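You operate a simulated robot arm through the tools that you are given. There is no shell and no other tool.

Carry out the task below with a simulated robot arm. There is one attempt and no reset: what you move stays moved.

## Task
Put the 4.00 mm middle foam pad from the top of the white table on the top of the aids bench and the 8.50 mm middle foam pad on the ball stand. Fetch the plunger and set it on top of the yellow cone. Put the hex driver with the yellow band on top of the grey post former. Put the wiping pad on the top of the aids bench away on the top of the weights bench. Fetch the orange wiping block and set it on the top of the band table. Put the 9.00 mm firm foam pad from the splinting bench on the end of the care ledge above the gauge and the 6.00 mm firm foam pad on the top of the aids bench. Open the purple clamp. The order is free. Set down upright: plunger, orange wiping block.

Only the result counts: the job must be done as asked and must still hold three seconds after the hand-in. Knocking over, shifting, dropping, spilling or breaking anything else fails it.

## Robot
A 6-joint arm with a four-finger gripper on a trunk, on a base that moves. Base frame: it is fixed to the floor where the robot stands at the start and does not move with it; the origin is under the middle of the robot, x ahead of it, y to its left, z up. Units: m, degrees, N and s.
With the tool pointing down near the work surface it reaches from about 0.24 to 0.68 m from the robot's upright axis, wherever it stands. Its first joint turns from -166.0 to 166.0 degrees. Places, roughly: ball stand [3.7, 2.7, 0.4]; end of the care ledge above the gauge (12x15 cm) [1.24, 5.62, 1.22]; firm foam pad [-2, 3.5, 1]; grey post former (12x8x15 cm) [-2.8, 3.4, 0.9]; hex driver with the yellow band [-0.5, 4.25, 1]; middle foam pad [1.25, 3.25, 0.75]; orange wiping block (7x5x8 cm) [-1.7, 3.6, 0.9]; plunger (7x7x8 cm) [0.9, 3.1, 0.8]; purple clamp [-3.9, -0.2, 0.8]; top of the aids bench [-0.5, 4.4, 0.9]; top of the band table [-4.2, -0.1, 0.8]; top of the weights bench [2.8, 4.4, 0.8]; wiping pad (8x6x6 cm) [-0.9, 4, 0.9]; yellow cone (9x9x12 cm) [3.6, 2.4, 0.4]. Payload 3.43 kg.
The tool frame sits at the grasp point between the pads (the TCP): z along the fingers, y along the line on which they close. The tips reach 0.03 m beyond it. The gripper opens to 0.12 m; its body begins 0.085 m behind the TCP.
Orientation is told as [roll, pitch, yaw] about the base's x, y, z axes, in that order, counted from this pose: with the fingers straight down and closing along the base's y, the tool's x points along the base's -x, its y along +y and its z along -z.

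## Interface
- The arm moves only by the tool send_rows. Its arguments are lists of equal length, an entry for each row: "dp": the shift along the base's x, y, z in cm, a list of three; "dr": the turn, a rotation vector about the base's x, y, z in degrees, a list of three; "grip": the opening, from 0 (shut) to 1 (fully open). In form: {"dp": [[tx, ty, tz], ...], "dr": [[ax, ay, az], ...], "grip": [grip, ...]}. A call has 1 to 20 rows; each row shifts and turns the commanded pose from where the row before left it. Rows are played at 5 a second. More than 0.05 m and 8.6 degrees between two rows, or a gripper value outside its range, and nothing of the call is played. Where a pose cannot be reached the arm comes as near as it can. A force on the tool above 40 N (or 10 N above the force at the start of the call, whichever is more), or a blocked arm, ends the call early, and 0.2 s more pass. The fingers move at their own pace (about 0.04 m/s each) and stop on an object; they squeeze with about 36 N. The grip force told is the motor's: it shows also when the fingers shut on nothing. Time passes only in rows, and 0.2 s behind the last, so rows that do not move let the fingers close. The reply holds the time, the measured pose of the TCP, the force on the tool along the base axes, the opening and the grip force, in the units named above and with some noise, with the torque about the TCP (base axes, N m) and any sound that the robot's microphone picked up, and new pictures: "views" is both (left out), scene, wrist or none.
- Cameras (640 x 400 px; columns grow to the right, rows downward): "scene" is now at [0.0609, 0.1441, 1.6927]; the picture's right is [0.02, -1.00, 0.00], its down [-0.71, -0.02, -0.70] and it looks along [0.70, 0.01, -0.72] (base axes); focal length 294 px, centre (320, 200). "wrist" rides on the gripper at [0.071, -0.017, -0.12] in the tool frame; the picture's right is [0.23, 0.97, 0.00], its down [-0.81, 0.19, -0.55] and it looks along [-0.54, 0.13, 0.83] (tool axes); focal length 275 px, centre (320, 200). There is no depth. A picture from a camera that has moved, and an enlarged one, comes with that camera's place and axes in the base frame and with its lens.
- slide_trunk(by): moves the trunk up (or, below 0, down) by that many m; the arm and the scene camera ride with it, the base frame stays. It gives what a move gives, with no picture.
- steer(legs): drives the robot by 1 to 6 legs, each [ahead, left, turn to the left] in m, m and degrees, along the robot's own axes; the way and the turn of a leg run together, so that a leg with both is an arc; at most 1.5 m and 180 degrees a leg. The arm and the cameras ride along, it lands a little off, and it stops where it bumps. It gives what a move gives, and a new picture of the scene camera.
- pan_tilt(pan, tilt): turns the head with the scene camera to pan (to the left, within 120 degrees either way) and tilt (down, from -29 to 69), counted from straight ahead of the robot. It gives what a move gives, and a new picture of the scene camera.
- close_up(camera, box): a new picture of the part [left, top, right, bottom] of that camera's present view, enlarged. The clock stands still meanwhile.
- finish_job(): hands the job in; it is judged then, once.

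Places have to be worked out from the pictures, the camera data and where the tool is seen. Open the gripper and draw the arm clear of the work before you hand the job in, unless the task says otherwise.

The tools are called after ">>>" as name(argument=value, ...) on one line, values as JSON. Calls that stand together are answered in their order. send_rows: Moves the arm, as the interface text tells. Its arguments: {"type":"object","properties":{"dp":{"type":"array"},"dr":{"type":"array"},"grip":{"type":"array"},"views":{"type":"string","enum":["both","scene","wrist","none"]}},"required":["dp","dr","grip"]} The other tools are called the same way: slide_trunk (by) moves the trunk up or down; steer (legs) drives the base; pan_tilt (pan, tilt) turns the head that bears the scene camera; close_up (camera, box) takes an enlarged picture of a part of a camera's view; finish_job () hands the job in.

At the start:

```text
time_s: 0.0
position: [0.4811, 0.0486, 1.0643]
tcp_rot: [0.0, 0.1, 0.0]
force: [-0.4, 0.1, 0.1]
moment: [-0.02, 0.04, -0.03]
width: 0.1199
gripper_force: 0.0
trunk travel left (down, up): [-0.2, 0.24]
robot x, y, heading: [0.0021, -0.0004, -0.0]
head pan, tilt (commanded): [1.2, 45.7]
```

scene: 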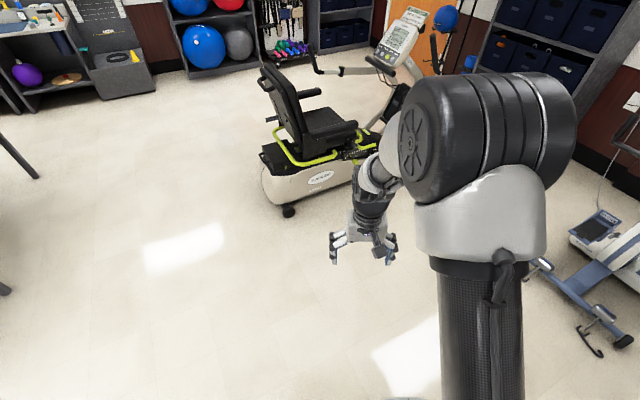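
wrist: 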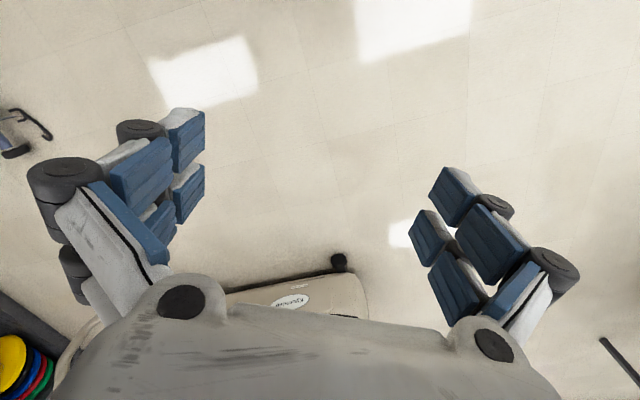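

I start by looking around with the head to learn the room's layout, first to the left where most of the places lie.

>>> pan_tilt(pan=60, tilt=20)

>>> pan_tilt(pan=110, tilt=20)

>>> pan_tilt(pan=10, tilt=20)

>>> pan_tilt(pan=-110, tilt=20)

```text
time_s: 1.3
position: [0.4812, 0.048, 1.0643]
tcp_rot: [-0.1, 0.0, 0.0]
force: [-0.1, 0.2, -0.4]
moment: [0.01, 0.02, 0.0]
width: 0.1198
gripper_force: 0.1
trunk travel left (down, up): [-0.2, 0.24]
robot x, y, heading: [0.0018, -0.0001, 0.0]
head pan, tilt (commanded): [60.0, 20.0]
camera scene: at [0.0268, 0.223, 1.7322], right [0.87, -0.5, 0.0], down [-0.17, -0.3, -0.94], along [0.47, 0.81, -0.34], focal length 294 px, centre (320, 200)
```

scene: 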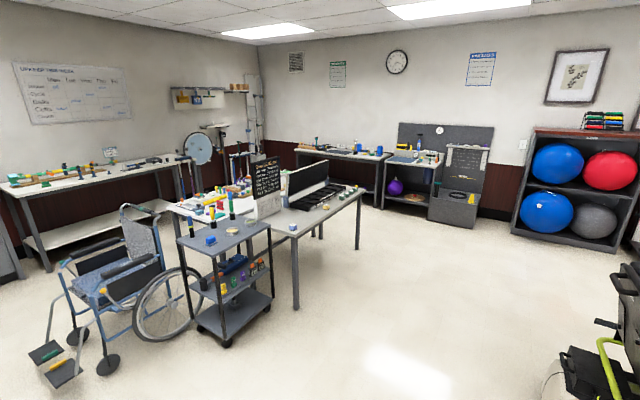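

```text
time_s: 2.5
position: [0.4803, 0.0469, 1.0647]
tcp_rot: [0.1, 0.0, 0.0]
force: [-0.2, -0.2, -0.2]
moment: [0.0, -0.02, 0.01]
width: 0.1201
gripper_force: 0.1
trunk travel left (down, up): [-0.2, 0.24]
robot x, y, heading: [-0.0007, -0.0047, 0.1]
head pan, tilt (commanded): [110.0, 20.0]
camera scene: at [-0.0516, 0.2299, 1.7323], right [0.94, 0.34, 0.0], down [0.12, -0.32, -0.94], along [-0.32, 0.88, -0.34], focal length 294 px, centre (320, 200)
```

scene: 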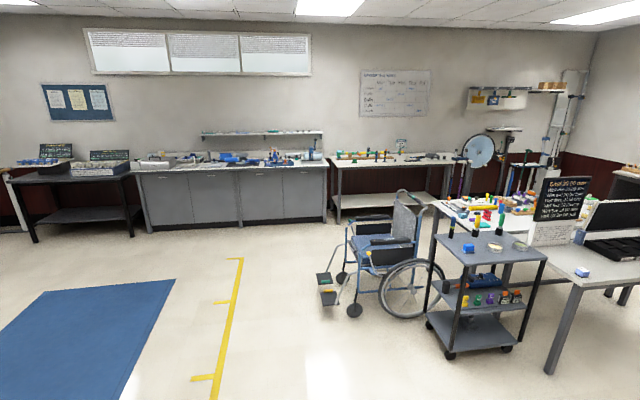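

```text
time_s: 4.2
position: [0.4805, 0.0475, 1.0642]
tcp_rot: [-0.1, 0.0, 0.0]
force: [0.1, -0.3, -1.0]
moment: [-0.02, 0.02, 0.04]
width: 0.1201
gripper_force: 0.0
trunk travel left (down, up): [-0.2, 0.24]
robot x, y, heading: [0.0003, -0.0009, 0.0]
head pan, tilt (commanded): [10.0, 20.0]
camera scene: at [0.0718, 0.1587, 1.7323], right [0.17, -0.98, 0.0], down [-0.34, -0.06, -0.94], along [0.93, 0.16, -0.34], focal length 294 px, centre (320, 200)
```

scene: 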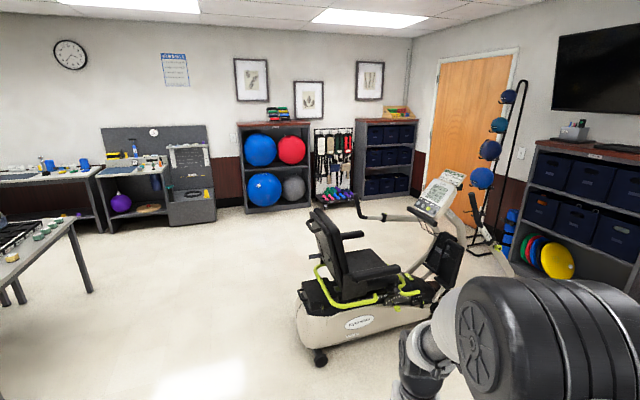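

```text
time_s: 6.2
position: [0.4814, 0.0475, 1.0652]
tcp_rot: [0.0, -0.1, 0.0]
force: [0.0, -0.8, -1.1]
moment: [0.02, -0.03, -0.03]
width: 0.1198
gripper_force: 0.1
trunk travel left (down, up): [-0.2, 0.24]
robot x, y, heading: [0.003, 0.0006, -0.2]
head pan, tilt (commanded): [-110.0, 20.0]
camera scene: at [-0.0517, 0.0549, 1.7323], right [-0.94, 0.34, 0.0], down [0.12, 0.32, -0.94], along [-0.32, -0.88, -0.34], focal length 294 px, centre (320, 200)
```

scene: 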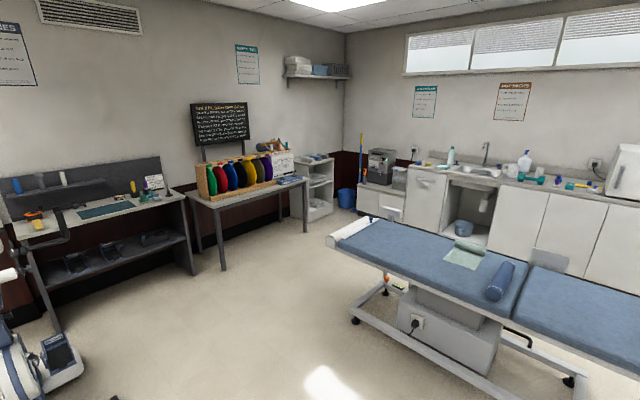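

The layout matches the rough places (aids bench behind the wheelchair, splinting bench left of it, white table behind the cart). I take more views and enlarge the busy parts.

>>> pan_tilt(pan=90, tilt=20)

>>> close_up(camera="scene", box=[300, 140, 500, 265])

>>> close_up(camera="scene", box=[120, 110, 320, 235])

>>> close_up(camera="scene", box=[0, 110, 200, 235])

>>> pan_tilt(pan=40, tilt=20)

>>> close_up(camera="scene", box=[100, 110, 400, 297])

```text
time_s: 9.2
position: [0.4806, 0.0471, 1.064]
tcp_rot: [0.1, 0.0, 0.0]
force: [0.8, 0.2, -0.1]
moment: [0.02, -0.01, -0.01]
width: 0.12
gripper_force: 0.1
trunk travel left (down, up): [-0.2, 0.24]
robot x, y, heading: [0.0014, -0.0016, 0.0]
head pan, tilt (commanded): [90.0, 20.0]
camera scene: at [-0.0198, 0.2355, 1.7323], right [1.0, 0.0, 0.0], down [0.0, -0.34, -0.94], along [0.0, 0.94, -0.34], focal length 294 px, centre (320, 200)
```

scene: 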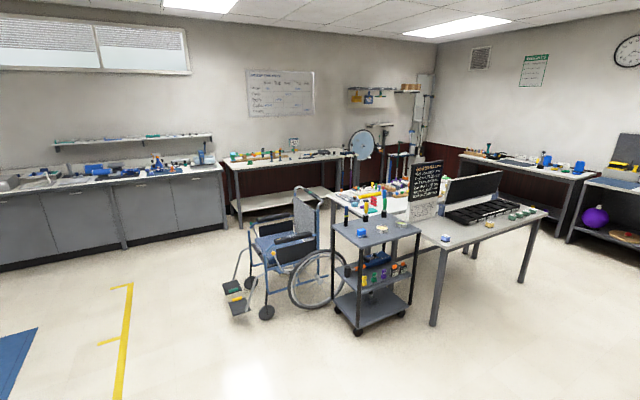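

```text
3.20 times, centred on (400, 202) of scene
camera zoom: at [-0.0198, 0.2355, 1.7323], right [1.0, 0.0, 0.0], down [0.0, -0.34, -0.94], along [0.0, 0.94, -0.34], focal length 939 px, centre (64, 192)
```

zoom: 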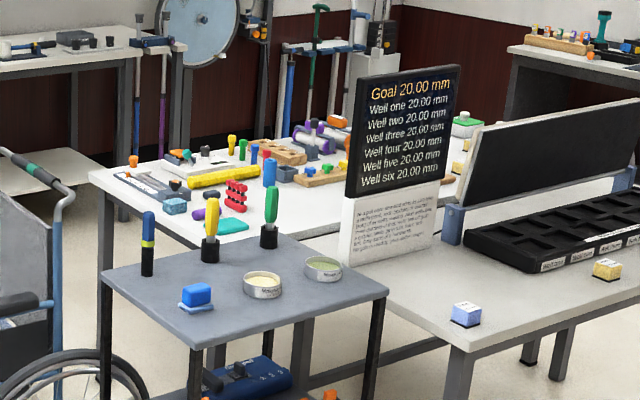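

```text
3.20 times, centred on (220, 172) of scene
camera zoom: at [-0.0198, 0.2355, 1.7323], right [1.0, 0.0, 0.0], down [0.0, -0.34, -0.94], along [0.0, 0.94, -0.34], focal length 939 px, centre (640, 288)
```

zoom: 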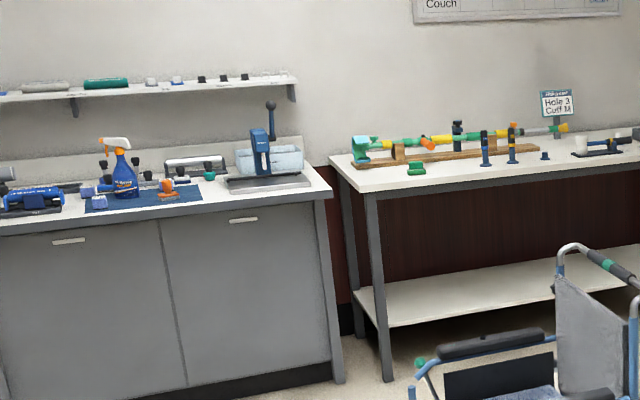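

```text
3.20 times, centred on (100, 172) of scene
camera zoom: at [-0.0198, 0.2355, 1.7323], right [1.0, 0.0, 0.0], down [0.0, -0.34, -0.94], along [0.0, 0.94, -0.34], focal length 939 px, centre (1024, 288)
```

zoom: 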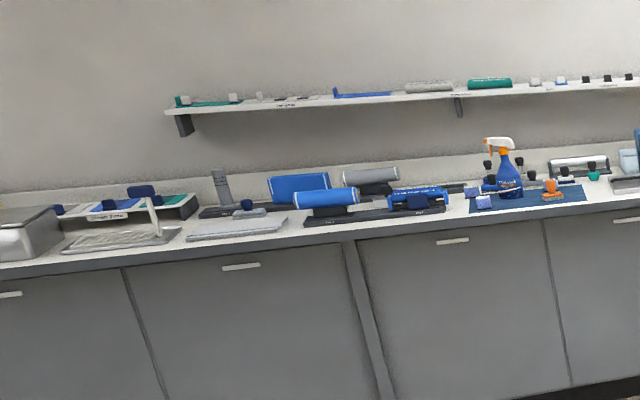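

```text
time_s: 10.3
position: [0.48, 0.0478, 1.0645]
tcp_rot: [0.1, 0.0, -0.1]
force: [-0.4, 0.9, 0.5]
moment: [0.01, 0.0, 0.03]
width: 0.12
gripper_force: 0.0
trunk travel left (down, up): [-0.2, 0.24]
robot x, y, heading: [-0.0024, 0.0019, -0.1]
head pan, tilt (commanded): [40.0, 20.0]
camera scene: at [0.0514, 0.2023, 1.7323], right [0.64, -0.77, 0.0], down [-0.26, -0.22, -0.94], along [0.72, 0.6, -0.34], focal length 294 px, centre (320, 200)
```

scene: 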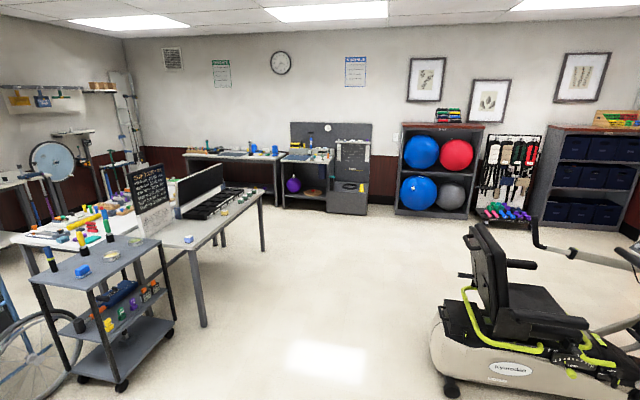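

```text
2.13 times, centred on (250, 204) of scene
camera zoom: at [0.0514, 0.2023, 1.7323], right [0.64, -0.77, 0.0], down [-0.26, -0.22, -0.94], along [0.72, 0.6, -0.34], focal length 626 px, centre (469, 192)
```

zoom: 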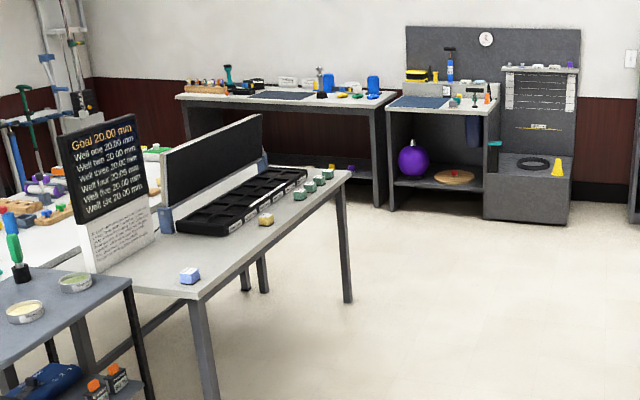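

The close-ups are sharp, so objects can be identified from afar. I check the robot's own footprint by looking steeply down, and look at the region behind me toward the band table.

>>> pan_tilt(pan=60, tilt=69)

>>> pan_tilt(pan=120, tilt=25)

>>> close_up(camera="scene", box=[0, 100, 200, 225])

>>> close_up(camera="scene", box=[120, 60, 320, 185])

```text
time_s: 11.5
position: [0.4806, 0.0476, 1.0652]
tcp_rot: [0.1, -0.1, 0.0]
force: [-0.9, -0.4, 0.0]
moment: [-0.02, -0.01, 0.0]
width: 0.1201
gripper_force: 0.1
trunk travel left (down, up): [-0.2, 0.24]
robot x, y, heading: [0.0025, -0.0002, -0.1]
head pan, tilt (commanded): [60.0, 68.8]
camera scene: at [0.0081, 0.1908, 1.6648], right [0.87, -0.5, 0.0], down [-0.47, -0.81, -0.36], along [0.18, 0.31, -0.93], focal length 294 px, centre (320, 200)
```

scene: 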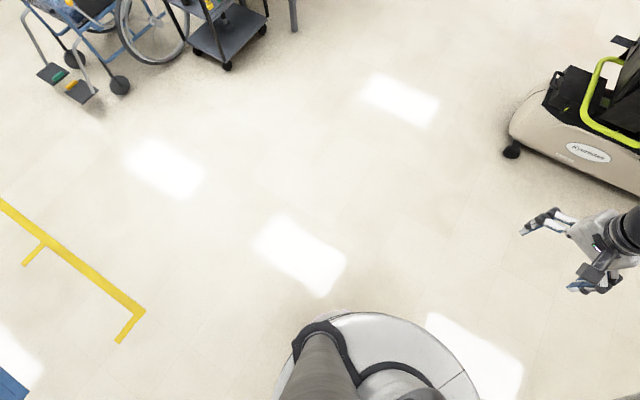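

```text
time_s: 12.8
position: [0.4801, 0.0483, 1.064]
tcp_rot: [0.0, 0.0, 0.0]
force: [-0.2, 0.4, 0.1]
moment: [-0.03, 0.02, -0.02]
width: 0.1202
gripper_force: 0.2
trunk travel left (down, up): [-0.2, 0.24]
robot x, y, heading: [0.0003, 0.0003, 0.3]
head pan, tilt (commanded): [120.0, 25.0]
camera scene: at [-0.0659, 0.2223, 1.7241], right [0.87, 0.5, 0.0], down [0.21, -0.37, -0.91], along [-0.45, 0.79, -0.42], focal length 294 px, centre (320, 200)
```

scene: 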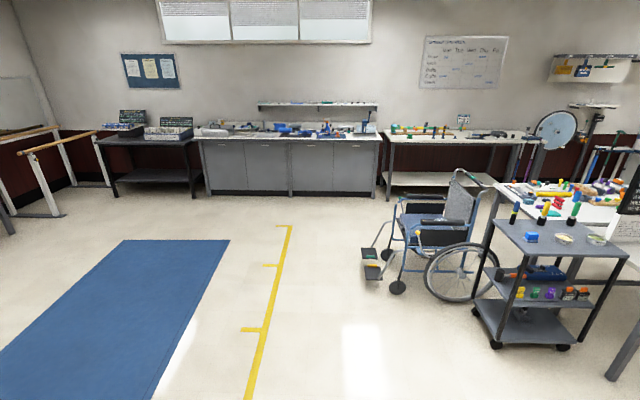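

```text
3.20 times, centred on (100, 162) of scene
camera zoom: at [-0.0659, 0.2223, 1.7241], right [0.87, 0.5, 0.0], down [0.21, -0.37, -0.91], along [-0.45, 0.79, -0.42], focal length 939 px, centre (1024, 320)
```

zoom: 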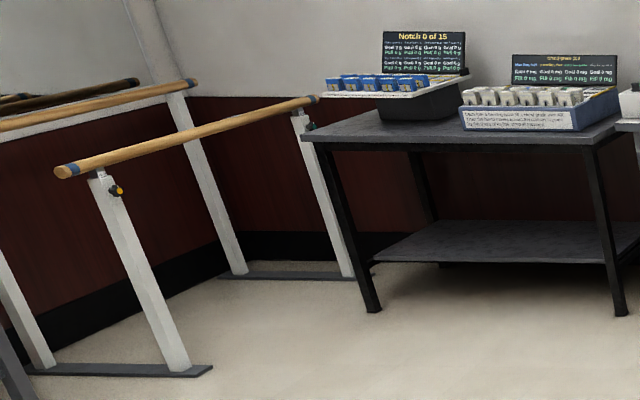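

```text
3.20 times, centred on (220, 122) of scene
camera zoom: at [-0.0659, 0.2223, 1.7241], right [0.87, 0.5, 0.0], down [0.21, -0.37, -0.91], along [-0.45, 0.79, -0.42], focal length 939 px, centre (640, 448)
```

zoom: 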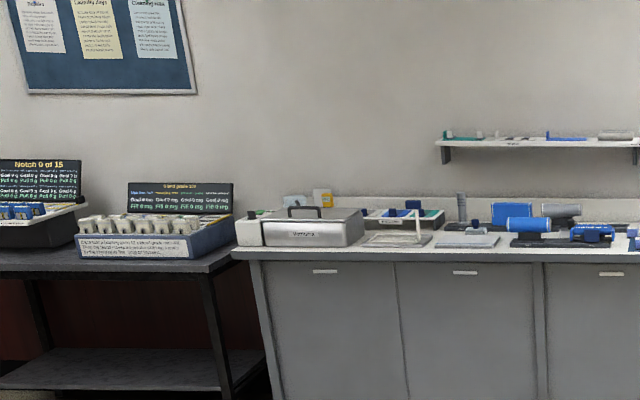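

Now I zoom in on the care ledge and the items on the aids bench and splinting bench.

>>> pan_tilt(pan=85, tilt=10)

>>> close_up(camera="scene", box=[300, 90, 440, 177])

>>> close_up(camera="scene", box=[340, 120, 440, 182])

>>> close_up(camera="scene", box=[240, 170, 360, 245])

>>> close_up(camera="scene", box=[340, 210, 460, 285])

>>> close_up(camera="scene", box=[140, 170, 260, 245])

```text
time_s: 13.8
position: [0.4811, 0.0474, 1.0657]
tcp_rot: [-0.1, 0.0, -0.1]
force: [0.3, -0.5, 0.2]
moment: [0.04, 0.02, 0.0]
width: 0.1199
gripper_force: 0.1
trunk travel left (down, up): [-0.2, 0.24]
robot x, y, heading: [-0.0012, 0.0006, 0.0]
head pan, tilt (commanded): [85.0, 10.0]
camera scene: at [-0.0119, 0.2351, 1.7485], right [1.0, -0.09, 0.0], down [-0.01, -0.17, -0.98], along [0.09, 0.98, -0.17], focal length 294 px, centre (320, 200)
```

scene: 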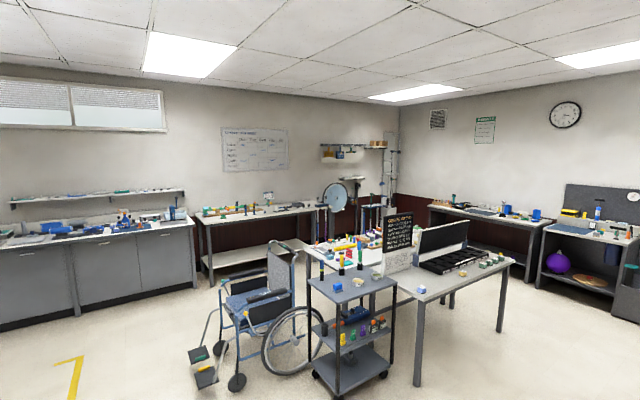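

```text
4.57 times, centred on (370, 134) of scene
camera zoom: at [-0.0119, 0.2351, 1.7485], right [1.0, -0.09, 0.0], down [-0.01, -0.17, -0.98], along [0.09, 0.98, -0.17], focal length 1342 px, centre (91, 504)
```

zoom: 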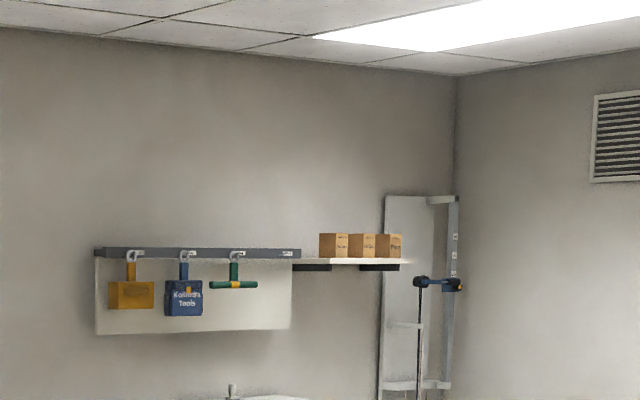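

```text
6.40 times, centred on (390, 151) of scene
camera zoom: at [-0.0119, 0.2351, 1.7485], right [1.0, -0.09, 0.0], down [-0.01, -0.17, -0.98], along [0.09, 0.98, -0.17], focal length 1878 px, centre (-128, 514)
```

zoom: 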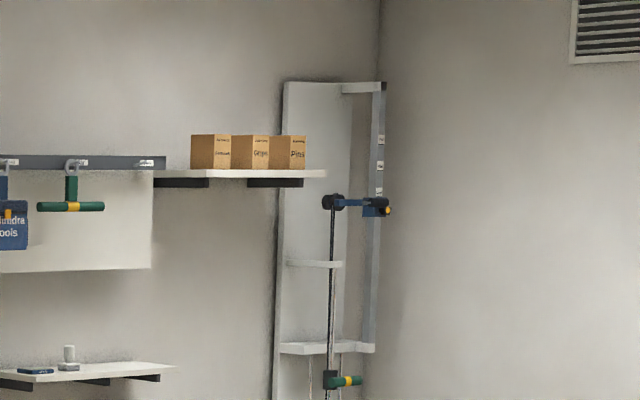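

```text
5.33 times, centred on (300, 208) of scene
camera zoom: at [-0.0119, 0.2351, 1.7485], right [1.0, -0.09, 0.0], down [-0.01, -0.17, -0.98], along [0.09, 0.98, -0.17], focal length 1565 px, centre (427, 160)
```

zoom: 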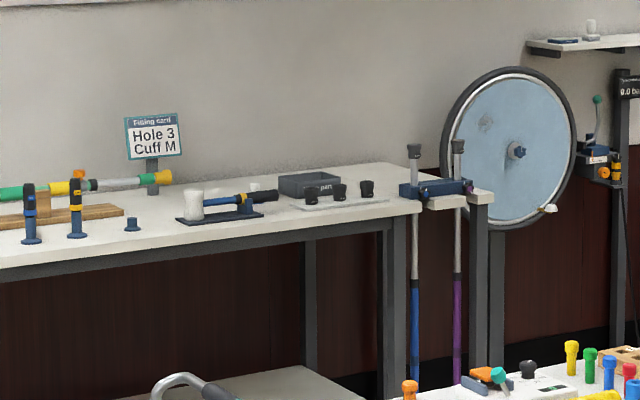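

```text
5.33 times, centred on (400, 248) of scene
camera zoom: at [-0.0119, 0.2351, 1.7485], right [1.0, -0.09, 0.0], down [-0.01, -0.17, -0.98], along [0.09, 0.98, -0.17], focal length 1565 px, centre (-107, -53)
```

zoom: 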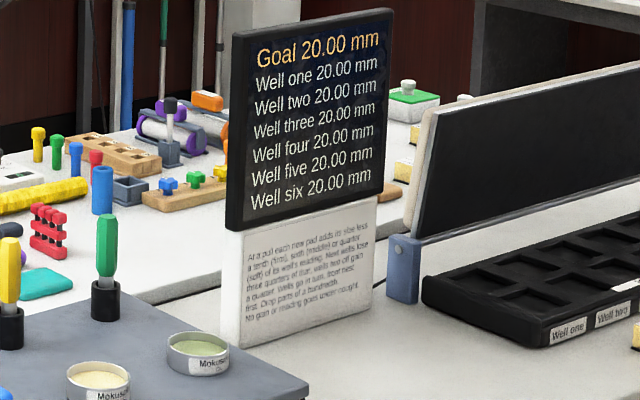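

```text
5.33 times, centred on (200, 208) of scene
camera zoom: at [-0.0119, 0.2351, 1.7485], right [1.0, -0.09, 0.0], down [-0.01, -0.17, -0.98], along [0.09, 0.98, -0.17], focal length 1565 px, centre (960, 160)
```

zoom: 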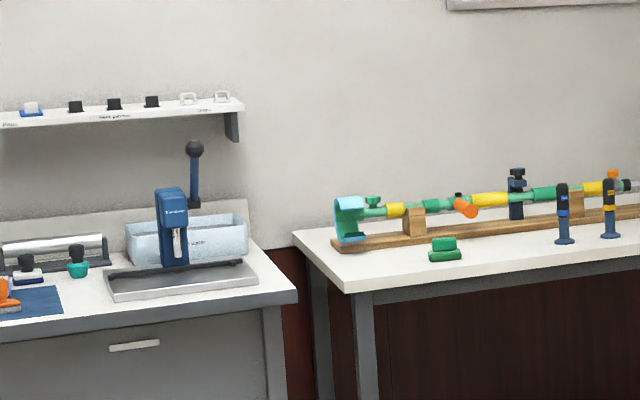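

The benches run at about 22.7° to the x axis; the hex driver (yellow band), green wiping pad, and ledge are visible. I drive toward the splinting bench, stopping about 0.9 m short of it, avoiding the mat and wheelchair.

>>> steer(legs=[[0, 0, 90], [1.2, 0.5, 0], [0.8, 0.6, 11], [0.6, 0.25, 11]])

>>> pan_tilt(pan=0, tilt=30)

```text
time_s: 32.1
position: [-1.8292, 2.8304, 1.065]
tcp_rot: [0.0, 0.1, 112.8]
force: [-0.1, 0.4, 0.1]
moment: [-0.03, -0.03, 0.0]
width: 0.12
gripper_force: 0.0
trunk travel left (down, up): [-0.2, 0.24]
robot x, y, heading: [-1.5954, 2.405, 112.9]
head pan, tilt (commanded): [85.0, 10.0]
camera scene: at [-1.8083, 2.3069, 1.7485], right [-0.31, 0.95, 0.0], down [0.17, 0.05, -0.98], along [-0.94, -0.3, -0.17], focal length 294 px, centre (320, 200)
```

scene: 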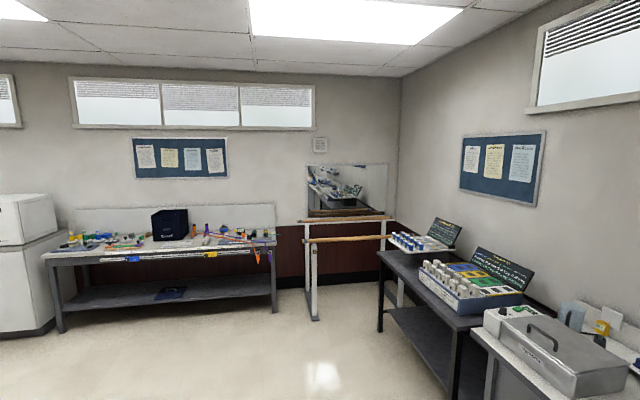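

```text
time_s: 33.7
position: [-1.829, 2.8296, 1.0641]
tcp_rot: [0.0, 0.0, 112.9]
force: [-1.0, 0.1, 0.0]
moment: [-0.02, 0.02, 0.02]
width: 0.12
gripper_force: 0.0
trunk travel left (down, up): [-0.2, 0.24]
robot x, y, heading: [-1.6004, 2.4044, 112.7]
head pan, tilt (commanded): [0.0, 30.0]
camera scene: at [-1.7546, 2.4183, 1.7162], right [0.92, 0.39, 0.0], down [0.2, -0.46, -0.87], along [-0.34, 0.8, -0.5], focal length 294 px, centre (320, 200)
```

scene: 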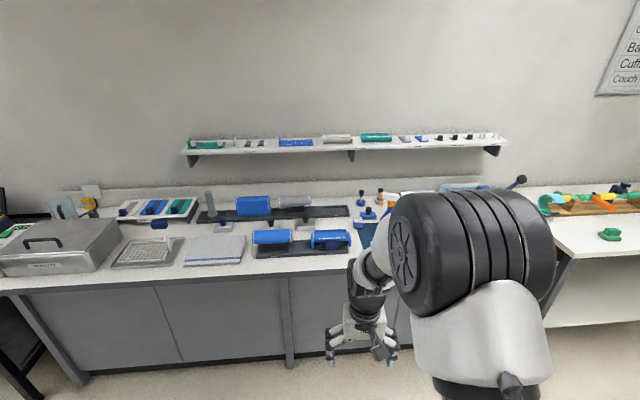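

I'm in front of the splinting bench. I zoom into its parts to find the firm pads, the orange block and the grey post former.

>>> close_up(camera="scene", box=[180, 110, 360, 222])

>>> close_up(camera="scene", box=[340, 110, 520, 222])

>>> close_up(camera="scene", box=[100, 180, 260, 280])

>>> close_up(camera="scene", box=[240, 180, 400, 280])

>>> close_up(camera="scene", box=[0, 180, 160, 280])

>>> close_up(camera="wrist", box=[0, 0, 640, 400])

```text
3.56 times, centred on (270, 166) of scene
camera zoom: at [-1.7546, 2.4183, 1.7162], right [0.92, 0.39, 0.0], down [0.2, -0.46, -0.87], along [-0.34, 0.8, -0.5], focal length 1044 px, centre (498, 321)
```

zoom: 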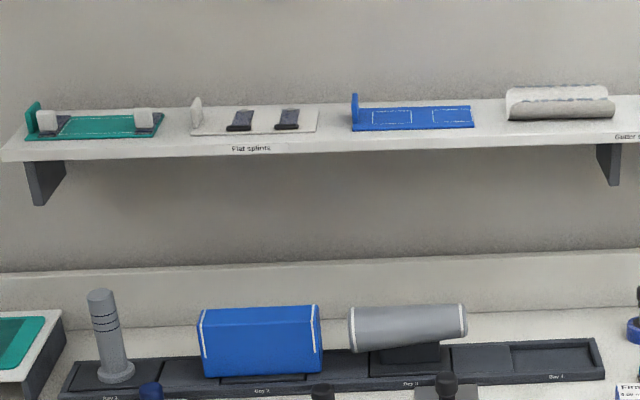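

```text
3.56 times, centred on (430, 166) of scene
camera zoom: at [-1.7546, 2.4183, 1.7162], right [0.92, 0.39, 0.0], down [0.2, -0.46, -0.87], along [-0.34, 0.8, -0.5], focal length 1044 px, centre (-71, 321)
```

zoom: 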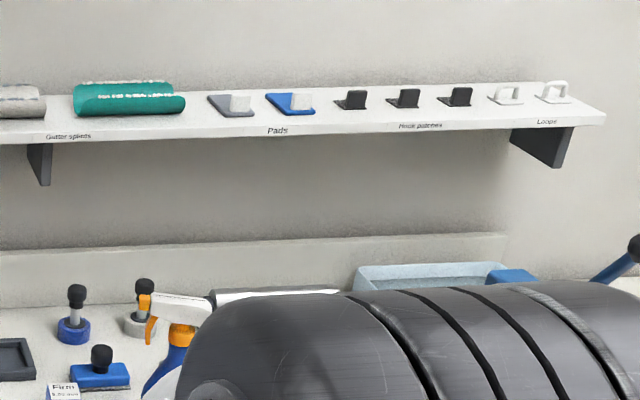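

```text
4.00 times, centred on (180, 230) of scene
camera zoom: at [-1.7546, 2.4183, 1.7162], right [0.92, 0.39, 0.0], down [0.2, -0.46, -0.87], along [-0.34, 0.8, -0.5], focal length 1174 px, centre (880, 80)
```

zoom: 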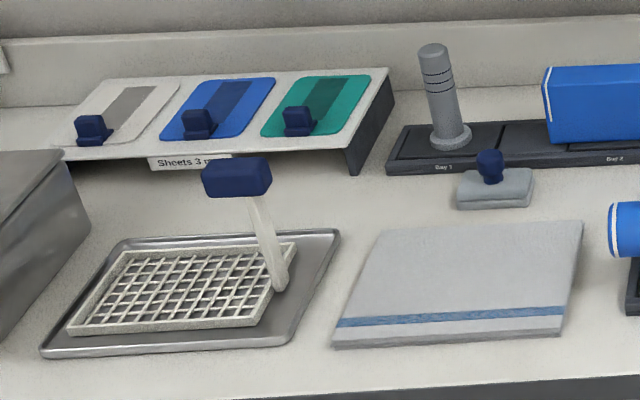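

```text
4.00 times, centred on (320, 230) of scene
camera zoom: at [-1.7546, 2.4183, 1.7162], right [0.92, 0.39, 0.0], down [0.2, -0.46, -0.87], along [-0.34, 0.8, -0.5], focal length 1174 px, centre (320, 80)
```

zoom: 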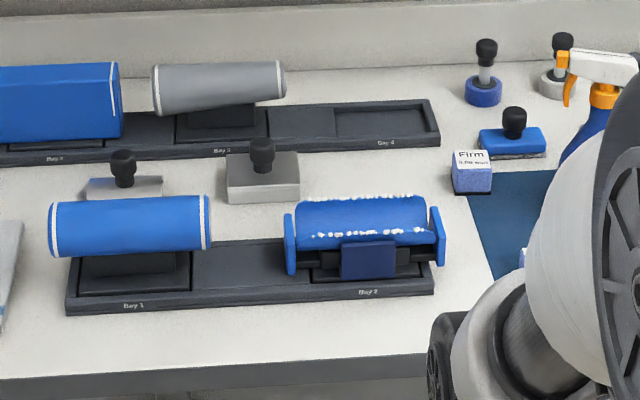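

```text
4.00 times, centred on (80, 230) of scene
camera zoom: at [-1.7546, 2.4183, 1.7162], right [0.92, 0.39, 0.0], down [0.2, -0.46, -0.87], along [-0.34, 0.8, -0.5], focal length 1174 px, centre (1280, 80)
```

zoom: 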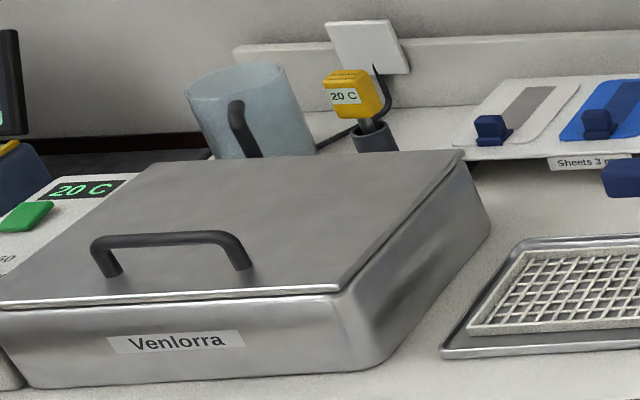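

```text
1.00 times, centred on (320, 200) of wrist (not enlarged: the box is as wide or as high as the picture)
camera zoom: at [-1.7863, 2.7701, 1.1854], right [-0.81, -0.59, 0.0], down [-0.49, 0.67, 0.55], along [-0.33, 0.45, -0.83], focal length 275 px, centre (320, 200)
```

zoom: 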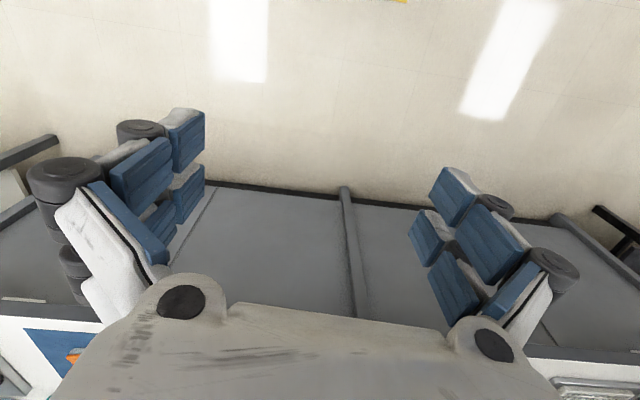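

Firm pads carry printed labels; the arm hides the right part of the bench. I turn the base left 55° and look back to the right over the bench.

>>> steer(legs=[[0, 0, 55]])

>>> pan_tilt(pan=-65, tilt=30)

>>> close_up(camera="scene", box=[240, 150, 400, 250])

>>> close_up(camera="scene", box=[360, 150, 520, 250])

>>> close_up(camera="scene", box=[480, 150, 640, 250])

```text
time_s: 36.5
position: [-2.0778, 2.4612, 1.0643]
tcp_rot: [0.0, -0.1, 167.6]
force: [-0.4, 0.4, -0.8]
moment: [-0.01, 0.01, 0.0]
width: 0.1198
gripper_force: 0.0
trunk travel left (down, up): [-0.2, 0.24]
robot x, y, heading: [-1.5975, 2.406, 167.7]
head pan, tilt (commanded): [0.0, 30.0]
camera scene: at [-1.6969, 2.2861, 1.7162], right [0.21, 0.98, 0.0], down [0.49, -0.11, -0.87], along [-0.85, 0.18, -0.5], focal length 294 px, centre (320, 200)
```

scene: 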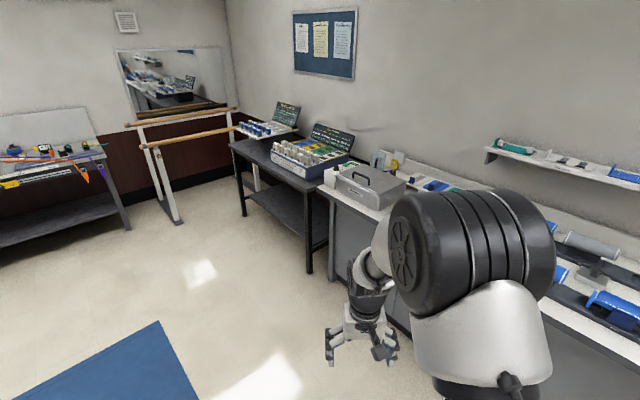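

```text
time_s: 37.9
position: [-2.0776, 2.4608, 1.0663]
tcp_rot: [0.0, -0.1, 167.7]
force: [0.1, 0.9, 0.6]
moment: [0.01, 0.01, 0.0]
width: 0.12
gripper_force: 0.0
trunk travel left (down, up): [-0.2, 0.24]
robot x, y, heading: [-1.6007, 2.4054, 167.7]
head pan, tilt (commanded): [-65.0, 30.0]
camera scene: at [-1.6285, 2.3552, 1.7162], right [0.98, 0.22, 0.0], down [0.11, -0.49, -0.87], along [-0.19, 0.84, -0.5], focal length 294 px, centre (320, 200)
```

scene: 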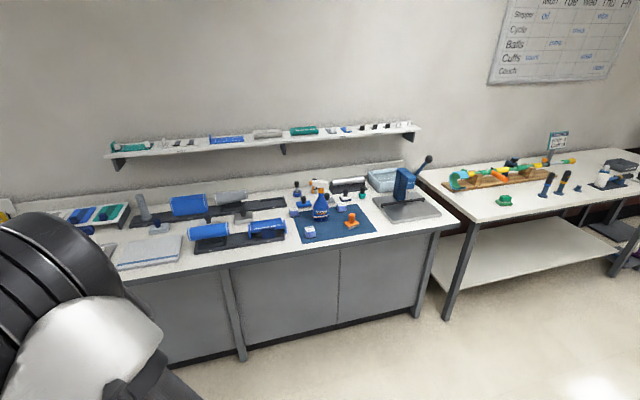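

```text
4.00 times, centred on (320, 200) of scene
camera zoom: at [-1.6285, 2.3552, 1.7162], right [0.98, 0.22, 0.0], down [0.11, -0.49, -0.87], along [-0.19, 0.84, -0.5], focal length 1174 px, centre (320, 200)
```

zoom: 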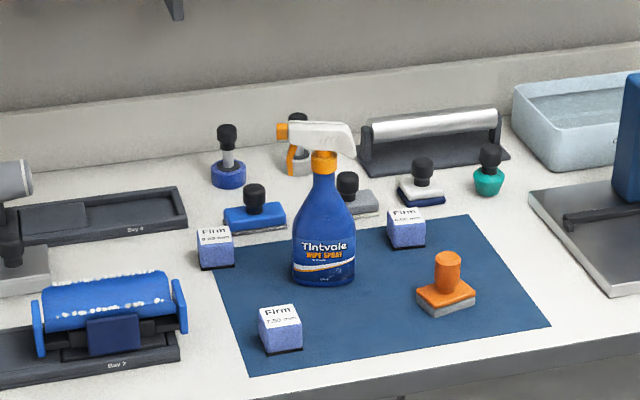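

```text
4.00 times, centred on (440, 200) of scene
camera zoom: at [-1.6285, 2.3552, 1.7162], right [0.98, 0.22, 0.0], down [0.11, -0.49, -0.87], along [-0.19, 0.84, -0.5], focal length 1174 px, centre (-160, 200)
```

zoom: 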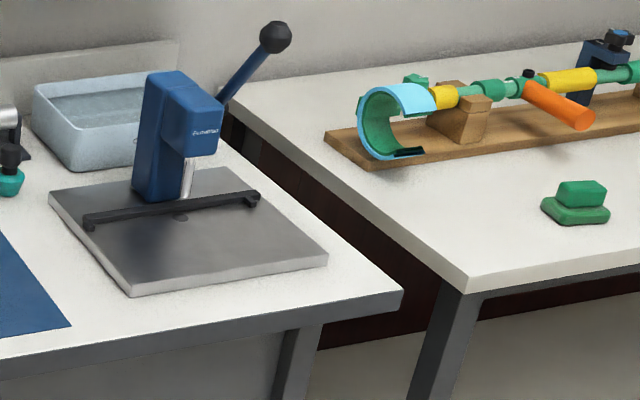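

```text
4.00 times, centred on (560, 200) of scene
camera zoom: at [-1.6285, 2.3552, 1.7162], right [0.98, 0.22, 0.0], down [0.11, -0.49, -0.87], along [-0.19, 0.84, -0.5], focal length 1174 px, centre (-640, 200)
```

zoom: 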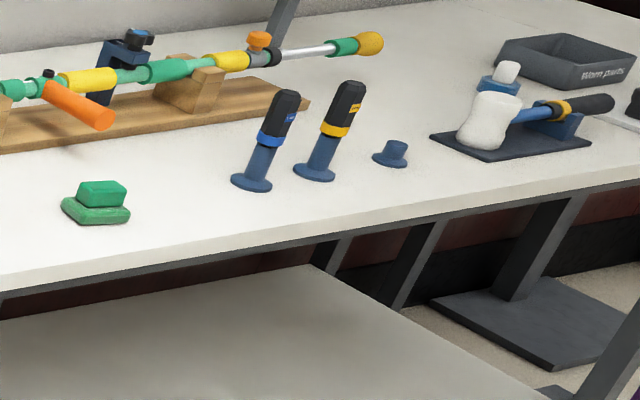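

Three labelled firm pads and the orange block are clear. I zoom further on the labels and the hex drivers.

>>> close_up(camera="scene", box=[286, 200, 312, 216])

>>> close_up(camera="scene", box=[300, 222, 326, 238])

>>> close_up(camera="scene", box=[332, 198, 358, 214])

>>> close_up(camera="scene", box=[530, 160, 600, 204])

>>> close_up(camera="scene", box=[490, 185, 520, 204])

```text
16.00 times, centred on (299, 208) of scene
camera zoom: at [-1.6285, 2.3552, 1.7162], right [0.98, 0.22, 0.0], down [0.11, -0.49, -0.87], along [-0.19, 0.84, -0.5], focal length 4696 px, centre (656, 72)
```

zoom: 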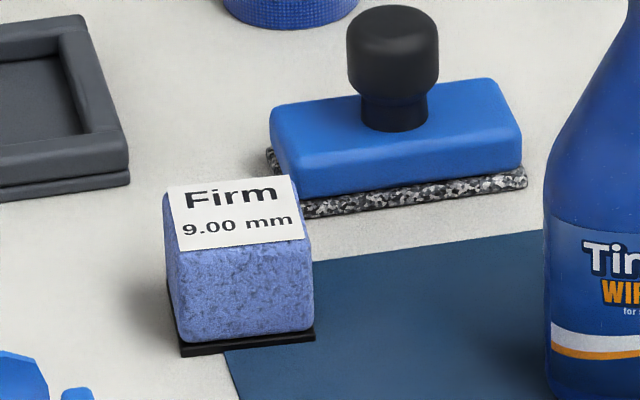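

```text
16.00 times, centred on (313, 230) of scene
camera zoom: at [-1.6285, 2.3552, 1.7162], right [0.98, 0.22, 0.0], down [0.11, -0.49, -0.87], along [-0.19, 0.84, -0.5], focal length 4696 px, centre (432, -280)
```

zoom: 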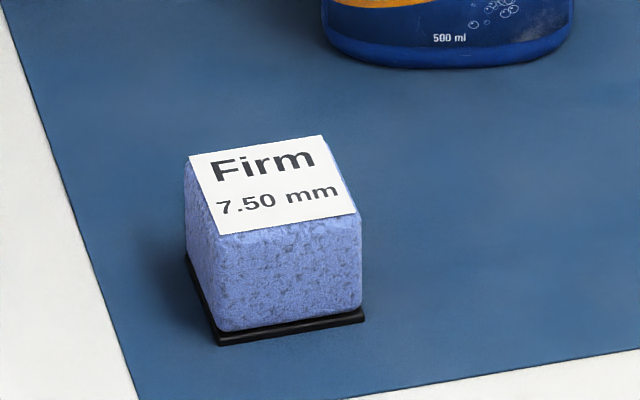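

```text
16.00 times, centred on (345, 206) of scene
camera zoom: at [-1.6285, 2.3552, 1.7162], right [0.98, 0.22, 0.0], down [0.11, -0.49, -0.87], along [-0.19, 0.84, -0.5], focal length 4696 px, centre (-80, 104)
```

zoom: 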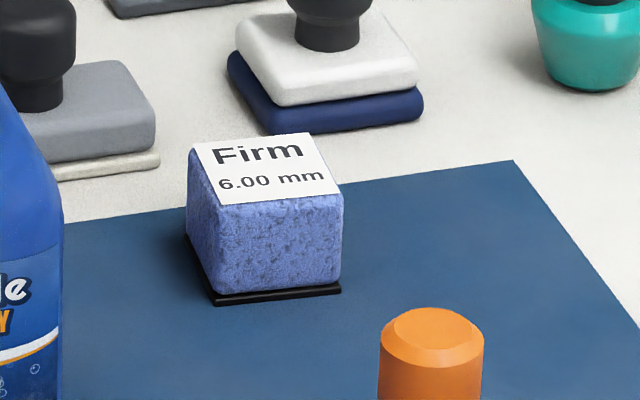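

```text
9.09 times, centred on (565, 182) of scene
camera zoom: at [-1.6285, 2.3552, 1.7162], right [0.98, 0.22, 0.0], down [0.11, -0.49, -0.87], along [-0.19, 0.84, -0.5], focal length 2668 px, centre (-1907, 364)
```

zoom: 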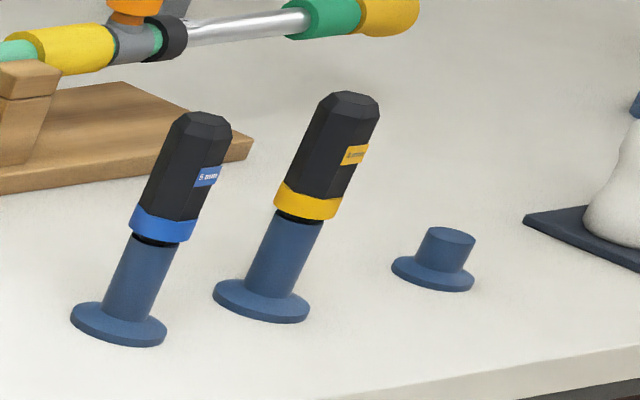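

```text
16.00 times, centred on (505, 194) of scene
camera zoom: at [-1.6285, 2.3552, 1.7162], right [0.98, 0.22, 0.0], down [0.11, -0.49, -0.87], along [-0.19, 0.84, -0.5], focal length 4696 px, centre (-2640, 288)
```

zoom: 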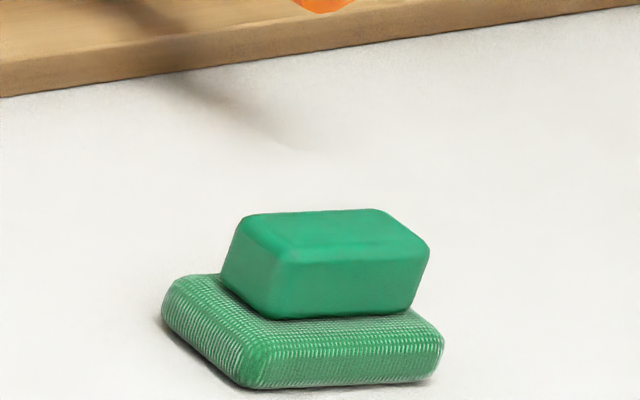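

Labels read 9.00 (left), 7.50 (front), 6.00 (right); bench top is near z≈0.885 from two views. Before approaching I check my own base footprint and zoom on the grey post former.

>>> pan_tilt(pan=-45, tilt=69)

>>> pan_tilt(pan=110, tilt=69)

>>> pan_tilt(pan=-40, tilt=30)

>>> close_up(camera="scene", box=[280, 140, 440, 240])

```text
time_s: 38.9
position: [-2.0773, 2.4616, 1.0642]
tcp_rot: [-0.1, -0.1, 167.7]
force: [-0.5, 0.0, -0.1]
moment: [0.0, -0.01, 0.0]
width: 0.12
gripper_force: 0.1
trunk travel left (down, up): [-0.2, 0.24]
robot x, y, heading: [-1.6008, 2.4093, 167.6]
head pan, tilt (commanded): [-45.0, 68.8]
camera scene: at [-1.6387, 2.3141, 1.6648], right [0.84, 0.54, 0.0], down [0.5, -0.78, -0.36], along [-0.2, 0.31, -0.93], focal length 294 px, centre (320, 200)
```

scene: 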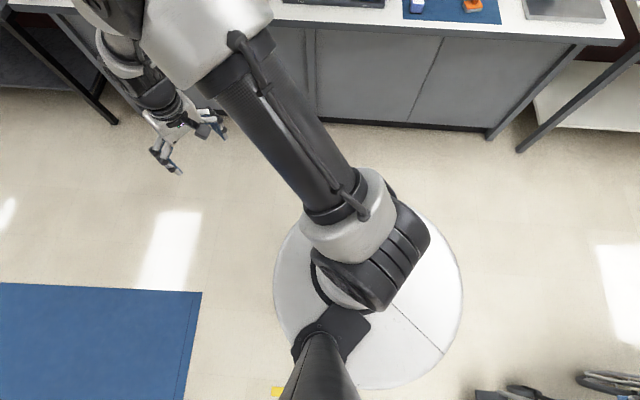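

```text
time_s: 41.3
position: [-2.0776, 2.4615, 1.0643]
tcp_rot: [0.0, 0.1, 167.7]
force: [0.0, 0.4, 0.6]
moment: [-0.01, 0.0, 0.0]
width: 0.1202
gripper_force: 0.0
trunk travel left (down, up): [-0.2, 0.24]
robot x, y, heading: [-1.5995, 2.4072, 167.6]
head pan, tilt (commanded): [110.0, 68.8]
camera scene: at [-1.6011, 2.2115, 1.6647], right [-0.99, -0.13, 0.0], down [-0.12, 0.92, -0.36], along [0.05, -0.36, -0.93], focal length 294 px, centre (320, 200)
```

scene: 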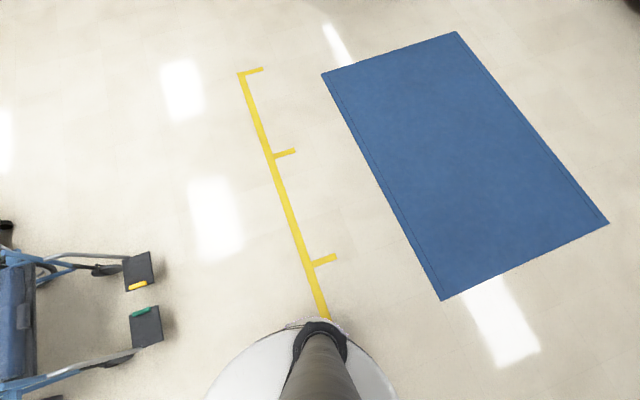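

```text
time_s: 43.7
position: [-2.0772, 2.4609, 1.0644]
tcp_rot: [0.1, 0.0, 167.7]
force: [0.3, -0.3, -0.3]
moment: [-0.02, 0.03, 0.02]
width: 0.1203
gripper_force: 0.0
trunk travel left (down, up): [-0.2, 0.24]
robot x, y, heading: [-1.6013, 2.4061, 167.8]
head pan, tilt (commanded): [-40.0, 30.0]
camera scene: at [-1.6639, 2.3385, 1.7162], right [0.79, 0.61, 0.0], down [0.31, -0.4, -0.87], along [-0.53, 0.69, -0.5], focal length 294 px, centre (320, 200)
```

scene: 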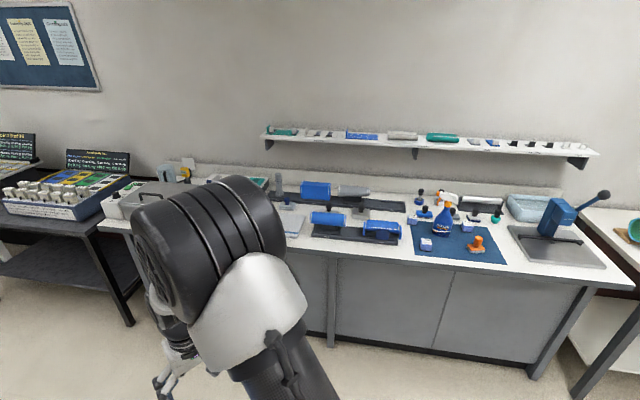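

```text
4.00 times, centred on (360, 190) of scene
camera zoom: at [-1.6639, 2.3385, 1.7162], right [0.79, 0.61, 0.0], down [0.31, -0.4, -0.87], along [-0.53, 0.69, -0.5], focal length 1174 px, centre (160, 240)
```

zoom: 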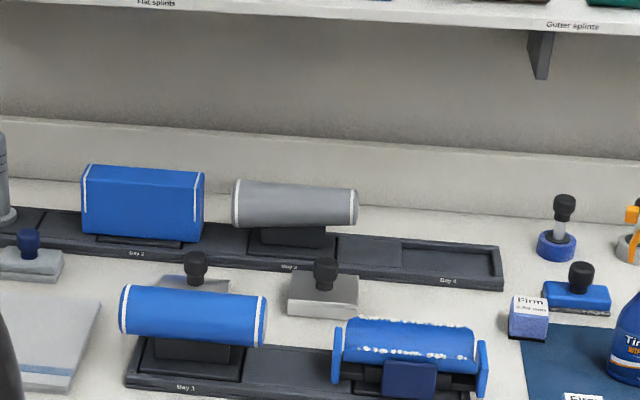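

The base is a slim column (radius ≈0.18 m). I raise the tool above the spray bottle (top ≈1.12 m), then turn back to face the bench and move to about 0.3 m from its front edge.

>>> send_rows(dp=[[0, 0, 5], [0, 0, 5], [0, 0, 5], [0, 0, 5]], dr=[[0, 0, 0], [0, 0, 0], [0, 0, 0], [0, 0, 0]], grip=[1, 1, 1, 1], views="none")

>>> steer(legs=[[0, 0, -55], [0.5, -0.16, 0], [0.15, 0, 0]])

>>> close_up(camera="wrist", box=[0, 0, 640, 400])

```text
time_s: 44.7
position: [-2.0778, 2.4633, 1.267]
tcp_rot: [0.0, 0.0, 167.7]
force: [0.3, 0.0, 1.0]
moment: [-0.01, 0.03, 0.03]
width: 0.1202
gripper_force: 0.0
trunk travel left (down, up): [-0.2, 0.24]
robot x, y, heading: [-1.5959, 2.407, 167.8]
head pan, tilt (commanded): [-40.0, 30.0]
```

```text
time_s: 51.1
position: [-1.9074, 3.4918, 1.2646]
tcp_rot: [-0.1, 0.0, 111.7]
force: [-0.3, 1.1, -0.5]
moment: [-0.01, -0.01, -0.01]
width: 0.1199
gripper_force: 0.0
trunk travel left (down, up): [-0.2, 0.24]
robot x, y, heading: [-1.688, 3.0606, 111.7]
head pan, tilt (commanded): [-40.0, 30.0]
camera scene: at [-1.7834, 3.0799, 1.7161], right [0.95, -0.32, 0.0], down [-0.16, -0.48, -0.87], along [0.27, 0.82, -0.5], focal length 294 px, centre (320, 200)
```

scene: 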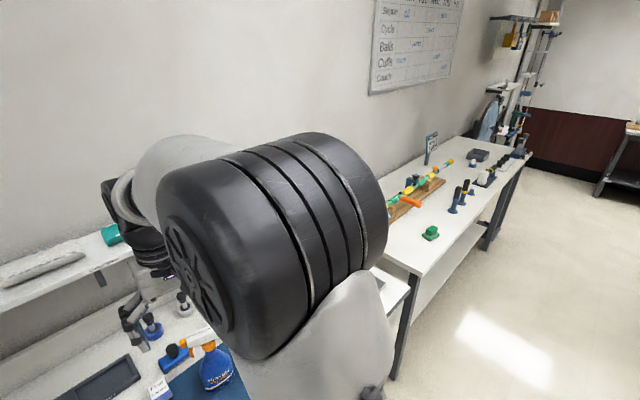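

```text
1.00 times, centred on (320, 200) of wrist (not enlarged: the box is as wide or as high as the picture)
camera zoom: at [-1.8665, 3.4315, 1.3863], right [-0.82, -0.57, 0.0], down [-0.48, 0.68, 0.55], along [-0.32, 0.45, -0.83], focal length 275 px, centre (320, 200)
```

zoom: 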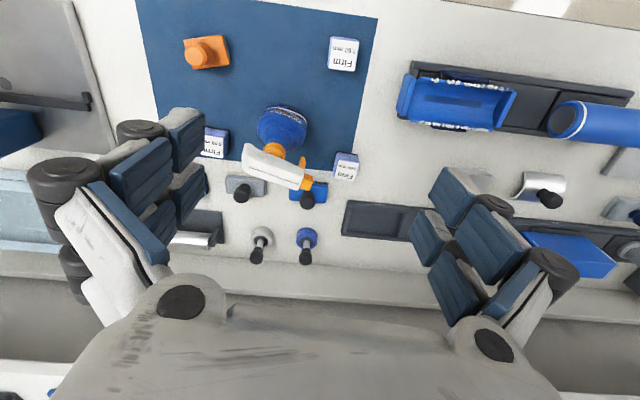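

The wrist picture shows all three pads, the bottle and the orange block; I put the 6.00 mm pad at about (-1.812, 3.682). I move above it, staying over the bottle's top.

>>> send_rows(dp=[[1.9, 3.8, 0], [1.9, 3.8, 0], [1.9, 3.8, 0], [1.9, 3.8, -1], [1.9, 3.8, -2]], dr=[[0, 0, 0], [0, 0, 0], [0, 0, 0], [0, 0, 0], [0, 0, 1]], grip=[1, 0.9, 0.8, 0.7, 0.7], views="both")

```text
time_s: 52.3
position: [-1.8126, 3.6821, 1.2329]
tcp_rot: [0.0, 0.1, 112.5]
force: [0.3, 0.5, -0.5]
moment: [-0.05, -0.02, 0.0]
width: 0.0836
gripper_force: 0.1
trunk travel left (down, up): [-0.2, 0.24]
robot x, y, heading: [-1.6882, 3.0589, 111.7]
head pan, tilt (commanded): [-40.0, 30.0]
camera scene: at [-1.7824, 3.0809, 1.7161], right [0.95, -0.32, 0.0], down [-0.16, -0.48, -0.86], along [0.27, 0.82, -0.5], focal length 294 px, centre (320, 200)
camera wrist: at [-1.7693, 3.623, 1.3529], right [-0.81, -0.59, 0.0], down [-0.49, 0.68, 0.55], along [-0.32, 0.45, -0.83], focal length 275 px, centre (320, 200)
```

scene: 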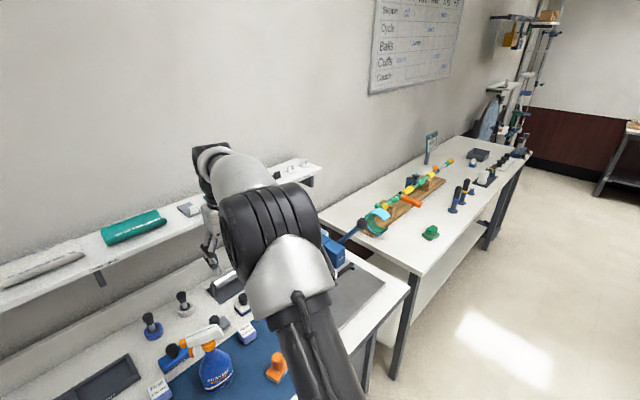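
wrist: 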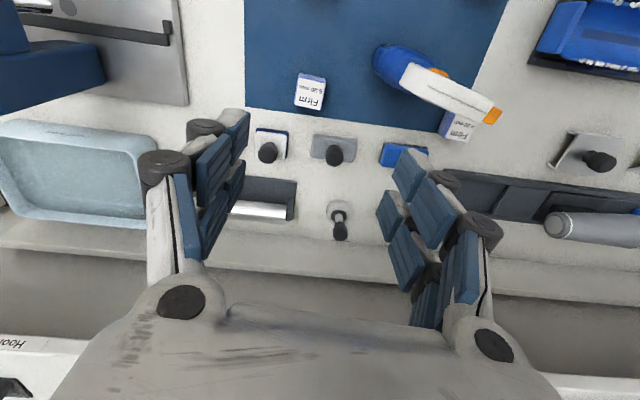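

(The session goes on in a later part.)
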